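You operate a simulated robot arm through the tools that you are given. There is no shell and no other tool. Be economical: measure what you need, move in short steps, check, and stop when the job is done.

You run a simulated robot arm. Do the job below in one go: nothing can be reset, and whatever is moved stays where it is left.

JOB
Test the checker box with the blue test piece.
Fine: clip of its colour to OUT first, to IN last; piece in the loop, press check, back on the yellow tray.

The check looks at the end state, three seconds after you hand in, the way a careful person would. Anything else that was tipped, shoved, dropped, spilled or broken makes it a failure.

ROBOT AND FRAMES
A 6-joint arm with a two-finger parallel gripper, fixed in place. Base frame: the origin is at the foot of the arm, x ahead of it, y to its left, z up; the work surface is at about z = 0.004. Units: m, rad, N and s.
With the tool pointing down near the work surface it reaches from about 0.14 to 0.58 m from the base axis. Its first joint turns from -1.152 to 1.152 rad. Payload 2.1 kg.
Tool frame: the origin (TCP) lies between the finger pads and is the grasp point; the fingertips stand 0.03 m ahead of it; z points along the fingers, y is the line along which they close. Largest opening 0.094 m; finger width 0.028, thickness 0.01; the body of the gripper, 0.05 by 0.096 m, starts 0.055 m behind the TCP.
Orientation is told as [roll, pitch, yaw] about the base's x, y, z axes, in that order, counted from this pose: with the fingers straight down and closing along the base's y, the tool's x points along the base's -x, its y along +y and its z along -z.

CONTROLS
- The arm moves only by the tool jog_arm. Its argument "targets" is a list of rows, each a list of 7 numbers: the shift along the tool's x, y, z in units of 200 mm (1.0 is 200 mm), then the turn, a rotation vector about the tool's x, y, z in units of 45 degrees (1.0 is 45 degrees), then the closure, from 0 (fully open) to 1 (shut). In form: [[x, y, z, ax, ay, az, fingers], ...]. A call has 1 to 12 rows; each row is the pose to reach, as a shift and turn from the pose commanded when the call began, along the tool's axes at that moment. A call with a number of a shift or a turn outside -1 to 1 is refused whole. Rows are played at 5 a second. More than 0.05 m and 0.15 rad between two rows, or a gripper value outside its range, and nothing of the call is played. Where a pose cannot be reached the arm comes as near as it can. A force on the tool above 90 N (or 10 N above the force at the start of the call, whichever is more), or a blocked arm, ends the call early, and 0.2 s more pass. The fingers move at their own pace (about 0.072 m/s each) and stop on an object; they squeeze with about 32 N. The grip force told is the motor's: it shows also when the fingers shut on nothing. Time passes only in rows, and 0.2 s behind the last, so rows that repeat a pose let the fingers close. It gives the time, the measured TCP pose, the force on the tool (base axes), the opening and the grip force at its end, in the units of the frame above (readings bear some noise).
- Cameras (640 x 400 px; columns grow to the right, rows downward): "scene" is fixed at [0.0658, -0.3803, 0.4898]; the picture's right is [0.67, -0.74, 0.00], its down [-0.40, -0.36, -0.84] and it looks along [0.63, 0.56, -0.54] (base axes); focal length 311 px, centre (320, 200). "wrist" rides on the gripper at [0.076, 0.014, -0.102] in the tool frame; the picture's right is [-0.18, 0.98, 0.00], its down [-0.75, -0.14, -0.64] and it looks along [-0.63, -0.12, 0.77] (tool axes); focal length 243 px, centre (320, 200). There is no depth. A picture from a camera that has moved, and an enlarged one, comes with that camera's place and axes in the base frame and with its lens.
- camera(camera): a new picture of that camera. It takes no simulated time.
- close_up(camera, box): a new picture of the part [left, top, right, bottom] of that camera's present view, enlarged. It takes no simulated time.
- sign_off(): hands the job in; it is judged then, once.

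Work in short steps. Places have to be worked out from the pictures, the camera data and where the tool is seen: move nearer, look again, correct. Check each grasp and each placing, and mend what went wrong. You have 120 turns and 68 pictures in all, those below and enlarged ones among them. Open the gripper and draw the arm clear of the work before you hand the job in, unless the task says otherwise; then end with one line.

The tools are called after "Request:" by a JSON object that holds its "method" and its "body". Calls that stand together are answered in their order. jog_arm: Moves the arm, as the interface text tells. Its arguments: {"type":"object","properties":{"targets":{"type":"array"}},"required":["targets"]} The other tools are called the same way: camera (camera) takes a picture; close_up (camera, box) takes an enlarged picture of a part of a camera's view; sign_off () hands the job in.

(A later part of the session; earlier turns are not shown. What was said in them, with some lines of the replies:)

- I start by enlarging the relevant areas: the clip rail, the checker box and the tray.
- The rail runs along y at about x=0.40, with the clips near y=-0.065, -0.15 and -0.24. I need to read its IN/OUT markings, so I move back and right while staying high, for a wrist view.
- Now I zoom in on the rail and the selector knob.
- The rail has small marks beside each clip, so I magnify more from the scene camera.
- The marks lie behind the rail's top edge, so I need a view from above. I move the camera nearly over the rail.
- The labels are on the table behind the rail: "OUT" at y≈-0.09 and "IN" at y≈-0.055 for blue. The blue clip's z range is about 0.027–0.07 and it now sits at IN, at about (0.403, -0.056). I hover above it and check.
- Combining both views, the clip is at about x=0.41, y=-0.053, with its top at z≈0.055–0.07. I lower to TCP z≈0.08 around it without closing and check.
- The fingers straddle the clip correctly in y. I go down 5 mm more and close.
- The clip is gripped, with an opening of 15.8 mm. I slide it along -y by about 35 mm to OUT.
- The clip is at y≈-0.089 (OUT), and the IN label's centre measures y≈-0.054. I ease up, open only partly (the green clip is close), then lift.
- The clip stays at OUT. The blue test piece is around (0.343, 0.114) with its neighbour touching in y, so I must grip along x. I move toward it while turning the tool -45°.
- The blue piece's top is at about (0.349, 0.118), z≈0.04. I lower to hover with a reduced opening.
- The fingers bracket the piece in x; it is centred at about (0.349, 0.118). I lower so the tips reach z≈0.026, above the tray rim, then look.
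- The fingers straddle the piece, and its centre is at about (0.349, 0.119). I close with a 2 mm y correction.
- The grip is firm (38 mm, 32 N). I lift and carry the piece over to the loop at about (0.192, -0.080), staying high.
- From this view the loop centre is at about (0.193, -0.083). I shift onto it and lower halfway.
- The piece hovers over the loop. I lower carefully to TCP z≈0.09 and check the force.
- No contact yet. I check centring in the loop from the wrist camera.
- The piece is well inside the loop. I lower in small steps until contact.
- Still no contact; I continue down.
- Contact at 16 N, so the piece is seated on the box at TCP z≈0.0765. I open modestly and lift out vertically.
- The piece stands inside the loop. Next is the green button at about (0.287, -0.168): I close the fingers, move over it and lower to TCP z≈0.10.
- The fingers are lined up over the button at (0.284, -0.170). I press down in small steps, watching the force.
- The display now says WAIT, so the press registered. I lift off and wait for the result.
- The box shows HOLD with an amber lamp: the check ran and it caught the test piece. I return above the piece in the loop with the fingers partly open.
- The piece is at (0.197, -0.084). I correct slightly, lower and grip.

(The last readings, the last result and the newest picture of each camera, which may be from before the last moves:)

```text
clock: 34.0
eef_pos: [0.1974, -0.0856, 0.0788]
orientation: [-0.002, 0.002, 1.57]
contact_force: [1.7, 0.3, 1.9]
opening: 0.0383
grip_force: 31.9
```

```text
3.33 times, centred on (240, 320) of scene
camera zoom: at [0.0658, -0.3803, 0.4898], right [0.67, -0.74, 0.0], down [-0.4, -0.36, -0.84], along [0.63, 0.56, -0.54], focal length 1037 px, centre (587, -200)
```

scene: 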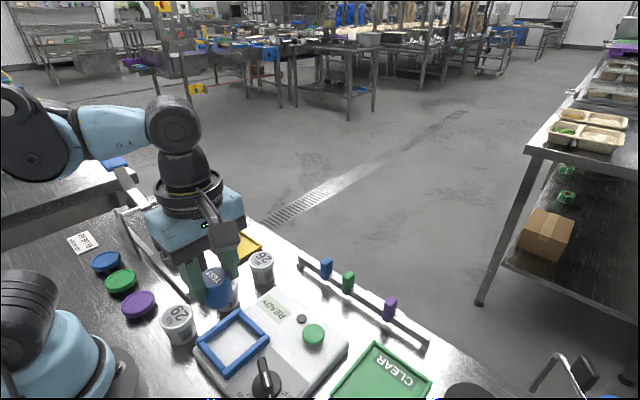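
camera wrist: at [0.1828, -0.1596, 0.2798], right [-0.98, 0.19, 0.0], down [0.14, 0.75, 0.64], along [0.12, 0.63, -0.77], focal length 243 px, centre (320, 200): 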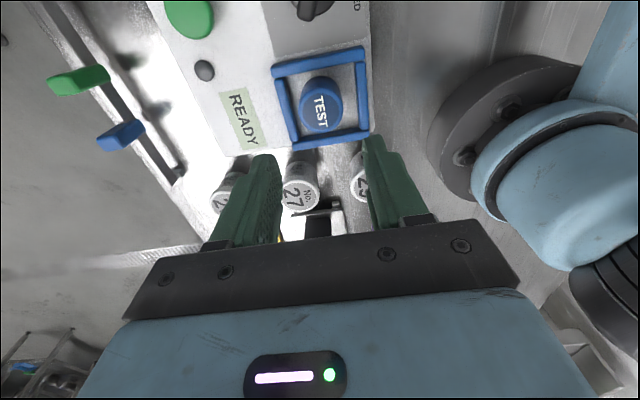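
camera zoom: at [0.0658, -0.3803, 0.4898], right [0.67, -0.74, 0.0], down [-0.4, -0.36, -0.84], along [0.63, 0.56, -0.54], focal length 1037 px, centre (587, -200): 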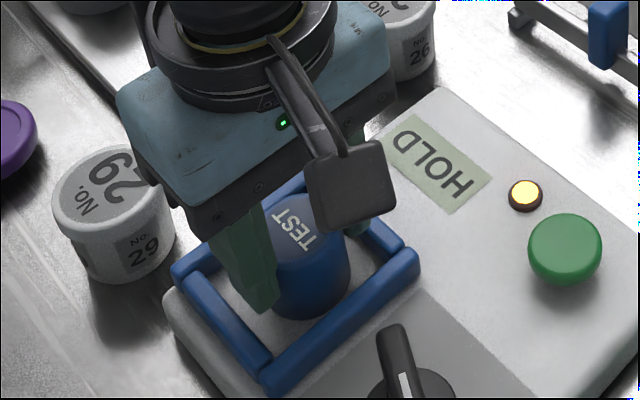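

Gripped at 38 mm. I lift and carry it back over the tray.

Request:
{"method": "jog_arm", "body": {"targets": [[0, 0, -0.1, 0, 0, 0, 0.8], [0, 0, -0.3, 0, 0, 0, 0.8], [0, 0, -0.45, 0, 0, 0, 0.8], [0, 0, -0.6, 0, 0, 0, 0.8], [-0.15, -0.12, -0.6, 0, 0, 0, 0.8], [-0.3, -0.24, -0.6, 0, 0, 0, 0.8], [-0.45, -0.36, -0.6, 0, 0, 0, 0.8], [-0.6, -0.47, -0.6, 0, 0, 0, 0.8], [-0.75, -0.59, -0.6, 0, 0, 0, 0.8], [-0.9, -0.7, -0.6, 0, 0, 0, 0.8], [-1.0, -0.765, -0.6, 0, 0, 0, 0.8], [-1.0, -0.765, -0.6, 0, 0, 0, 0.8]]}}

Request:
{"method": "jog_arm", "body": {"targets": [[-0.02, 0, 0.1, 0, 0, 0, 0.8], [-0.02, 0, 0.2, 0, 0, 0, 0.8], [-0.02, 0, 0.3, 0, 0, 0, 0.8], [-0.02, 0, 0.4, 0, 0, 0, 0.8], [-0.02, 0, 0.4, 0, 0, 0, 0.8]]}}

Request:
{"method": "close_up", "body": {"camera": "wrist", "box": [200, 60, 460, 230]}}

Request:
{"method": "close_up", "body": {"camera": "scene", "box": [180, 180, 310, 270]}}

```text
clock: 36.6
eef_pos: [0.3506, 0.1158, 0.1976]
orientation: [-0.003, 0.003, 1.571]
contact_force: [-0.3, 0.4, -1.3]
opening: 0.0388
grip_force: 32.2
```

```text
clock: 37.8
eef_pos: [0.3514, 0.1178, 0.1179]
orientation: [-0.003, 0.002, 1.57]
contact_force: [0.4, 0.2, -0.5]
opening: 0.0384
grip_force: 32.0
```

```text
2.35 times, centred on (330, 145) of wrist
camera zoom: at [0.337, 0.0425, 0.2201], right [-0.98, 0.19, 0.0], down [0.14, 0.75, 0.64], along [0.12, 0.63, -0.77], focal length 571 px, centre (296, 329)
```

zoom: 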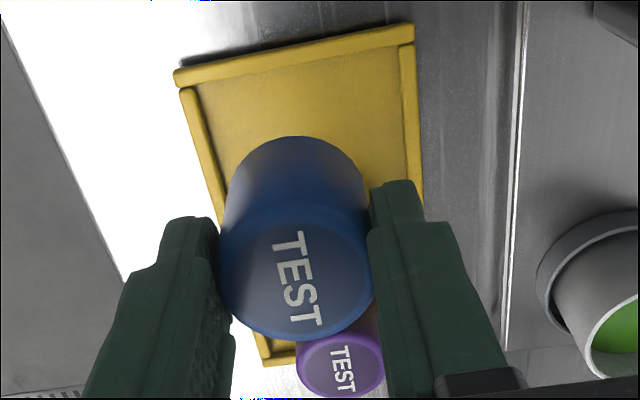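

```text
4.44 times, centred on (245, 225) of scene
camera zoom: at [0.0658, -0.3803, 0.4898], right [0.67, -0.74, 0.0], down [-0.4, -0.36, -0.84], along [0.63, 0.56, -0.54], focal length 1383 px, centre (653, 89)
```

zoom: 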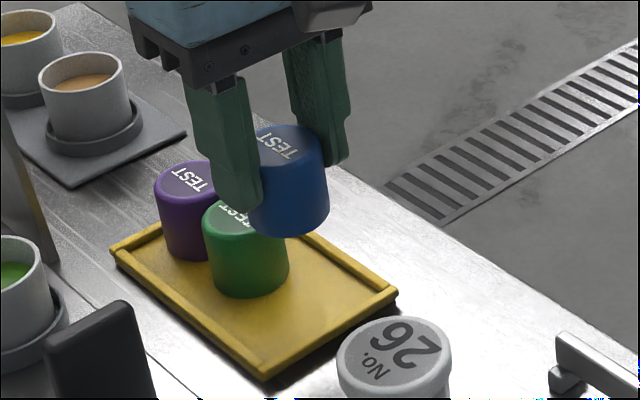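

The piece is over its spot with the green one just behind it. I shift 1.5 mm away from green and lower to just above the tray floor.

Request:
{"method": "jog_arm", "body": {"targets": [[0.008, 0, 0.1, 0, 0, 0, 0.8], [0.008, 0, 0.2, 0, 0, 0, 0.8], [0.008, 0, 0.27, 0, 0, 0, 0.8], [0.008, 0, 0.27, 0, 0, 0, 0.8]]}}

Request:
{"method": "close_up", "body": {"camera": "scene", "box": [180, 180, 310, 270]}}

```text
clock: 38.8
eef_pos: [0.3511, 0.115, 0.0645]
orientation: [-0.002, 0.001, 1.57]
contact_force: [0.0, -0.3, -1.0]
opening: 0.0387
grip_force: 32.1
```

```text
4.44 times, centred on (245, 225) of scene
camera zoom: at [0.0658, -0.3803, 0.4898], right [0.67, -0.74, 0.0], down [-0.4, -0.36, -0.84], along [0.63, 0.56, -0.54], focal length 1383 px, centre (653, 89)
```

zoom: 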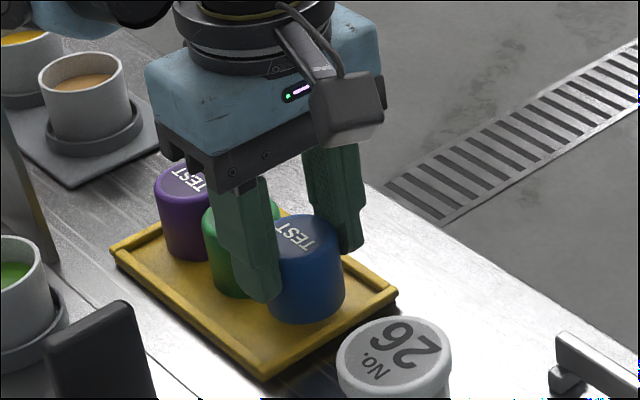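

I lower in small steps to contact.

Request:
{"method": "jog_arm", "body": {"targets": [[0, 0, 0.01, 0, 0, 0, 0.8], [0, 0, 0.02, 0, 0, 0, 0.8], [0, 0, 0.03, 0, 0, 0, 0.8], [0, 0, 0.03, 0, 0, 0, 0.8]]}}

```text
clock: 39.8
eef_pos: [0.3504, 0.1151, 0.0572]
orientation: [-0.003, 0.003, 1.569]
contact_force: [3.9, 0.2, 9.0]
opening: 0.0388
grip_force: 31.6
```

Contact at 9 N, so the piece is on the tray floor. I release and lift straight up.

Request:
{"method": "jog_arm", "body": {"targets": [[0, 0, 0, 0, 0, 0, 0.7], [0, 0, 0, 0, 0, 0, 0.5], [0, 0, 0, 0, 0, 0, 0.4], [0, 0, 0, 0, 0, 0, 0.4], [0, 0, -0.1, 0, 0, 0, 0.4], [0, 0, -0.3, 0, 0, 0, 0.4], [0, 0, -0.5, 0, 0, 0, 0.4], [0, 0, -0.75, 0, 0, 0, 0.4], [0, 0, -0.75, 0, 0, 0, 0.4]]}}

Request:
{"method": "camera", "body": {"camera": "wrist"}}

Request:
{"method": "close_up", "body": {"camera": "scene", "box": [180, 180, 310, 270]}}

```text
clock: 41.8
eef_pos: [0.3499, 0.1139, 0.2076]
orientation: [-0.003, 0.002, 1.569]
contact_force: [-0.7, -0.3, -0.8]
opening: 0.0565
grip_force: 0.0
```

```text
21 pictures are left
camera wrist: at [0.3346, 0.0389, 0.3103], right [-0.98, 0.19, 0.0], down [0.14, 0.75, 0.64], along [0.12, 0.63, -0.77], focal length 243 px, centre (320, 200)
```

wrist: 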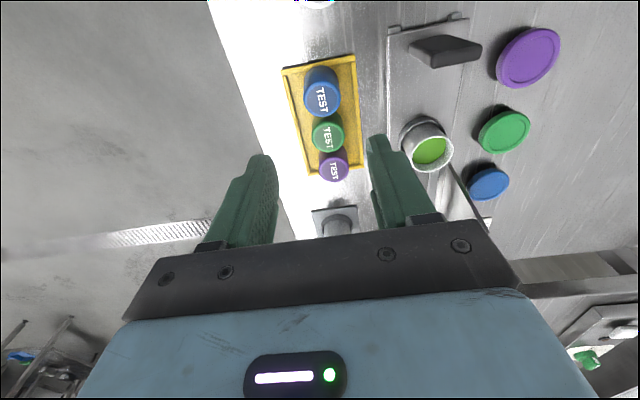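

```text
4.44 times, centred on (245, 225) of scene
camera zoom: at [0.0658, -0.3803, 0.4898], right [0.67, -0.74, 0.0], down [-0.4, -0.36, -0.84], along [0.63, 0.56, -0.54], focal length 1383 px, centre (653, 89)
```

zoom: 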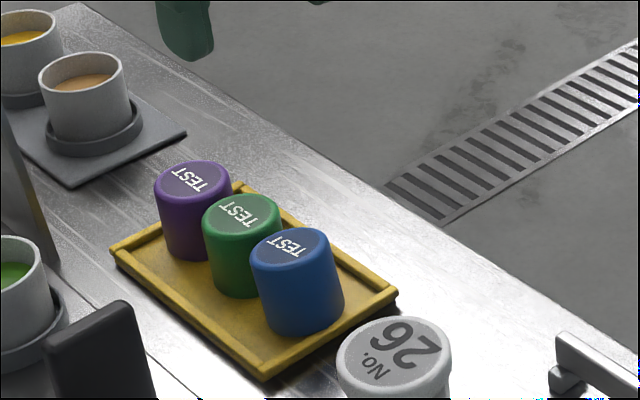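

The blue piece is back upright on the tray. I turn back to yaw 0 and go over the blue clip at OUT (0.408, -0.089).

Request:
{"method": "jog_arm", "body": {"targets": [[0.16, -0.05, 0, 0, 0, 0.16, 0.4], [0.32, -0.1, 0, 0, 0, 0.33, 0.4], [0.48, -0.15, 0, 0, 0, 0.5, 0.5], [0.64, -0.2, 0, 0, 0, 0.67, 0.5], [0.8, -0.25, 0, 0, 0, 0.83, 0.5], [1.0, -0.29, 0, 0, 0, 1, 0.6], [1.0, -0.29, 0, 0, 0, 1, 0.6]]}}

Request:
{"method": "jog_arm", "body": {"targets": [[0, 0, 0, 0, 0, 0.16, 0.6], [0, 0, 0, 0, 0, 0.33, 0.6], [0, 0, 0, 0, 0, 0.5, 0.6], [0, 0, 0, 0, 0, 0.67, 0.6], [0, 0, 0, 0, 0, 0.83, 0.6], [0, 0, 0, 0, 0, 1, 0.6], [0, 0, 0, 0, 0, 1, 0.6]]}}

```text
clock: 43.4
eef_pos: [0.4072, -0.0835, 0.2097]
orientation: [-0.003, -0.002, 0.782]
contact_force: [0.1, 0.1, 0.0]
opening: 0.0377
grip_force: 0.1
```

```text
clock: 45.0
eef_pos: [0.4075, -0.0828, 0.207]
orientation: [-0.001, -0.002, -0.003]
contact_force: [0.0, -0.4, -0.4]
opening: 0.038
grip_force: 0.1
```

I lower to TCP z≈0.10 over the clip with a 38 mm opening and check alignment.

Request:
{"method": "jog_arm", "body": {"targets": [[0, -0.025, 0.15, 0, 0, 0, 0.6], [0, -0.025, 0.3, 0, 0, 0, 0.6], [0, -0.025, 0.45, 0, 0, 0, 0.6], [0, -0.025, 0.53, 0, 0, 0, 0.6], [0, -0.025, 0.53, 0, 0, 0, 0.6]]}}

Request:
{"method": "close_up", "body": {"camera": "wrist", "box": [220, 50, 440, 190]}}

Request:
{"method": "close_up", "body": {"camera": "scene", "box": [270, 210, 380, 300]}}

```text
clock: 46.2
eef_pos: [0.4081, -0.088, 0.1041]
orientation: [0.0, -0.001, -0.002]
contact_force: [-1.0, -0.2, -0.2]
opening: 0.0374
grip_force: 0.0
```

```text
2.86 times, centred on (330, 120) of wrist
camera zoom: at [0.3304, -0.0736, 0.2055], right [0.19, 0.98, 0.0], down [0.75, -0.14, 0.64], along [0.63, -0.12, -0.76], focal length 693 px, centre (291, 429)
```

zoom: 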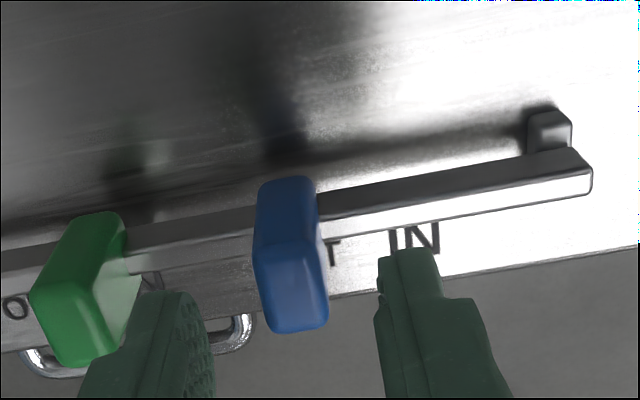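

```text
4.44 times, centred on (325, 255) of scene
camera zoom: at [0.0658, -0.3803, 0.4898], right [0.67, -0.74, 0.0], down [-0.4, -0.36, -0.84], along [0.63, 0.56, -0.54], focal length 1383 px, centre (298, -44)
```

zoom: 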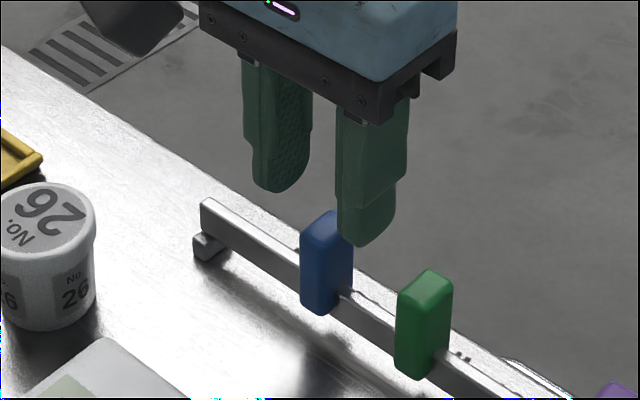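

Aligned, with the green clip clear by about 15 mm. I lower to z≈0.08 and close on the clip.

Request:
{"method": "jog_arm", "body": {"targets": [[0, 0, 0.06, 0, 0, 0, 0.6], [0, 0, 0.12, 0, 0, 0, 0.6], [0, 0, 0.12, 0, 0, 0, 0.9], [0, 0, 0.12, 0, 0, 0, 0.9], [0, 0, 0.12, 0, 0, 0, 0.9]]}}

```text
clock: 47.4
eef_pos: [0.4066, -0.0896, 0.0787]
orientation: [-0.002, -0.005, -0.002]
contact_force: [1.4, -1.4, -1.2]
opening: 0.0158
grip_force: 45.5
```

The clip is gripped. I slide it +35 mm to IN (y≈-0.054).

Request:
{"method": "jog_arm", "body": {"targets": [[0, 0.04, 0, 0, 0, 0, 0.9], [0, 0.08, 0, 0, 0, 0, 0.9], [0, 0.12, 0, 0, 0, 0, 0.9], [0, 0.16, 0, 0, 0, 0, 0.9], [0, 0.174, 0, 0, 0, 0, 0.9], [0, 0.174, 0, 0, 0, 0, 0.9]]}}

Request:
{"method": "close_up", "body": {"camera": "wrist", "box": [220, 50, 440, 190]}}

```text
clock: 48.8
eef_pos: [0.4057, -0.054, 0.0791]
orientation: [0.0, 0.006, -0.002]
contact_force: [-26.4, -0.5, -23.7]
opening: 0.0159
grip_force: 45.0
```

```text
2.86 times, centred on (330, 120) of wrist
camera zoom: at [0.3305, -0.0398, 0.1813], right [0.19, 0.98, 0.0], down [0.76, -0.14, 0.64], along [0.63, -0.12, -0.77], focal length 693 px, centre (291, 429)
```

zoom: 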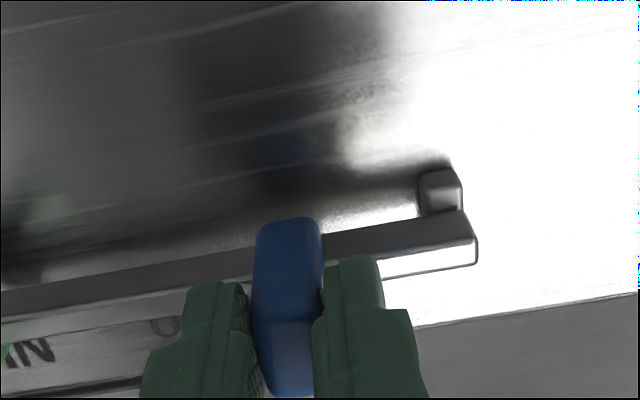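

The clip is at y=-0.054 (IN). There is some side load, so I release gently and lift clear.

Request:
{"method": "jog_arm", "body": {"targets": [[0, 0, 0, 0, 0, 0, 0.8], [0, 0, 0, 0, 0, 0, 0.6], [0, 0, 0, 0, 0, 0, 0.55], [0, 0, -0.1, 0, 0, 0, 0.55], [0, 0, -0.3, 0, 0, 0, 0.55], [0, 0, -0.5, 0, 0, 0, 0.5], [0, 0, -0.7, 0, 0, 0, 0.3], [0, 0, -0.7, 0, 0, 0, 0]]}}

Request:
{"method": "close_up", "body": {"camera": "wrist", "box": [130, 30, 430, 150]}}

Request:
{"method": "camera", "body": {"camera": "scene"}}

Request:
{"method": "close_up", "body": {"camera": "scene", "box": [280, 230, 440, 360]}}

```text
clock: 50.6
eef_pos: [0.4084, -0.055, 0.2181]
orientation: [-0.002, -0.001, -0.003]
contact_force: [0.3, -0.3, 0.7]
opening: 0.0939
grip_force: 0.0
```

```text
2.13 times, centred on (280, 90) of wrist
camera zoom: at [0.3305, -0.0395, 0.3204], right [0.19, 0.98, 0.0], down [0.75, -0.14, 0.64], along [0.63, -0.12, -0.76], focal length 518 px, centre (405, 435)
```

zoom: 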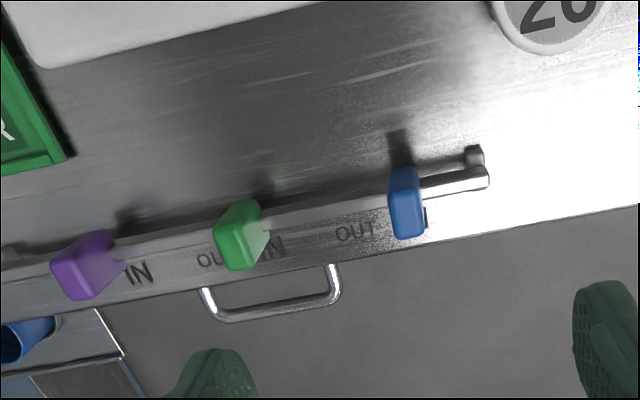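

```text
15 pictures are left
```

scene: 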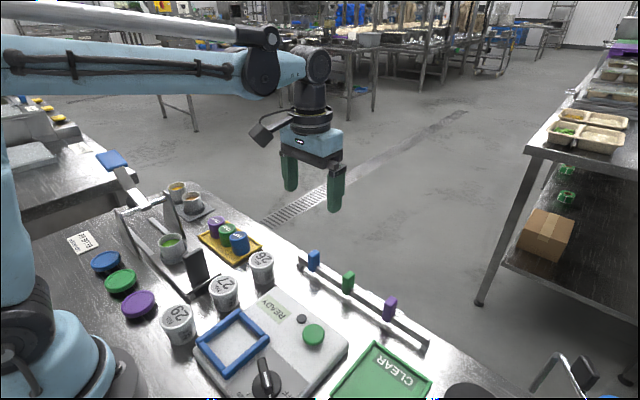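

```text
3.08 times, centred on (360, 295) of scene
camera zoom: at [0.0658, -0.3803, 0.4898], right [0.67, -0.74, 0.0], down [-0.4, -0.36, -0.84], along [0.63, 0.56, -0.54], focal length 958 px, centre (197, -92)
```

zoom: 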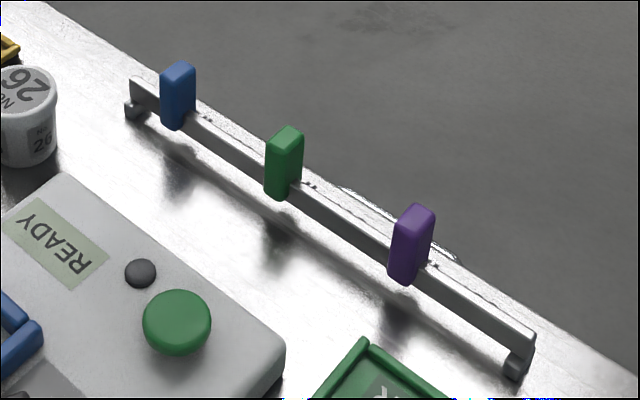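

The clip is back at its starting place (IN), the box reads READY, the piece is on the tray and nothing else has moved. I draw the arm up and clear before handing in.

Request:
{"method": "jog_arm", "body": {"targets": [[0.1, 0.1, -0.1, 0, 0, 0, 0], [0.3, 0.25, -0.2, 0, 0, 0, 0], [0.5, 0.4, -0.3, 0, 0, 0, 0], [0.5, 0.4, -0.3, 0, 0, 0, 0]]}}

```text
refused: row 2 steps farther than a row can; nothing moved
```

That call was refused because one step was too large; I repeat it with smaller steps.

Request:
{"method": "jog_arm", "body": {"targets": [[0.1, 0.1, -0.1, 0, 0, 0, 0], [0.2, 0.2, -0.2, 0, 0, 0, 0], [0.3, 0.3, -0.3, 0, 0, 0, 0], [0.45, 0.4, -0.3, 0, 0, 0, 0], [0.45, 0.4, -0.3, 0, 0, 0, 0]]}}

```text
clock: 51.8
eef_pos: [0.3161, 0.0261, 0.2755]
orientation: [-0.003, -0.004, -0.003]
contact_force: [-0.5, 0.2, 0.7]
opening: 0.0942
grip_force: 0.0
```

The arm is clear, the gripper is open, and everything is in place, so I hand in.

Request:
{"method": "sign_off", "body": {}}

```text
The job is handed in.
```

The blue test is done: the clip went to OUT, the piece went in the loop, I pressed check and the box showed HOLD, then the piece went back on the yellow tray and the clip back to IN.
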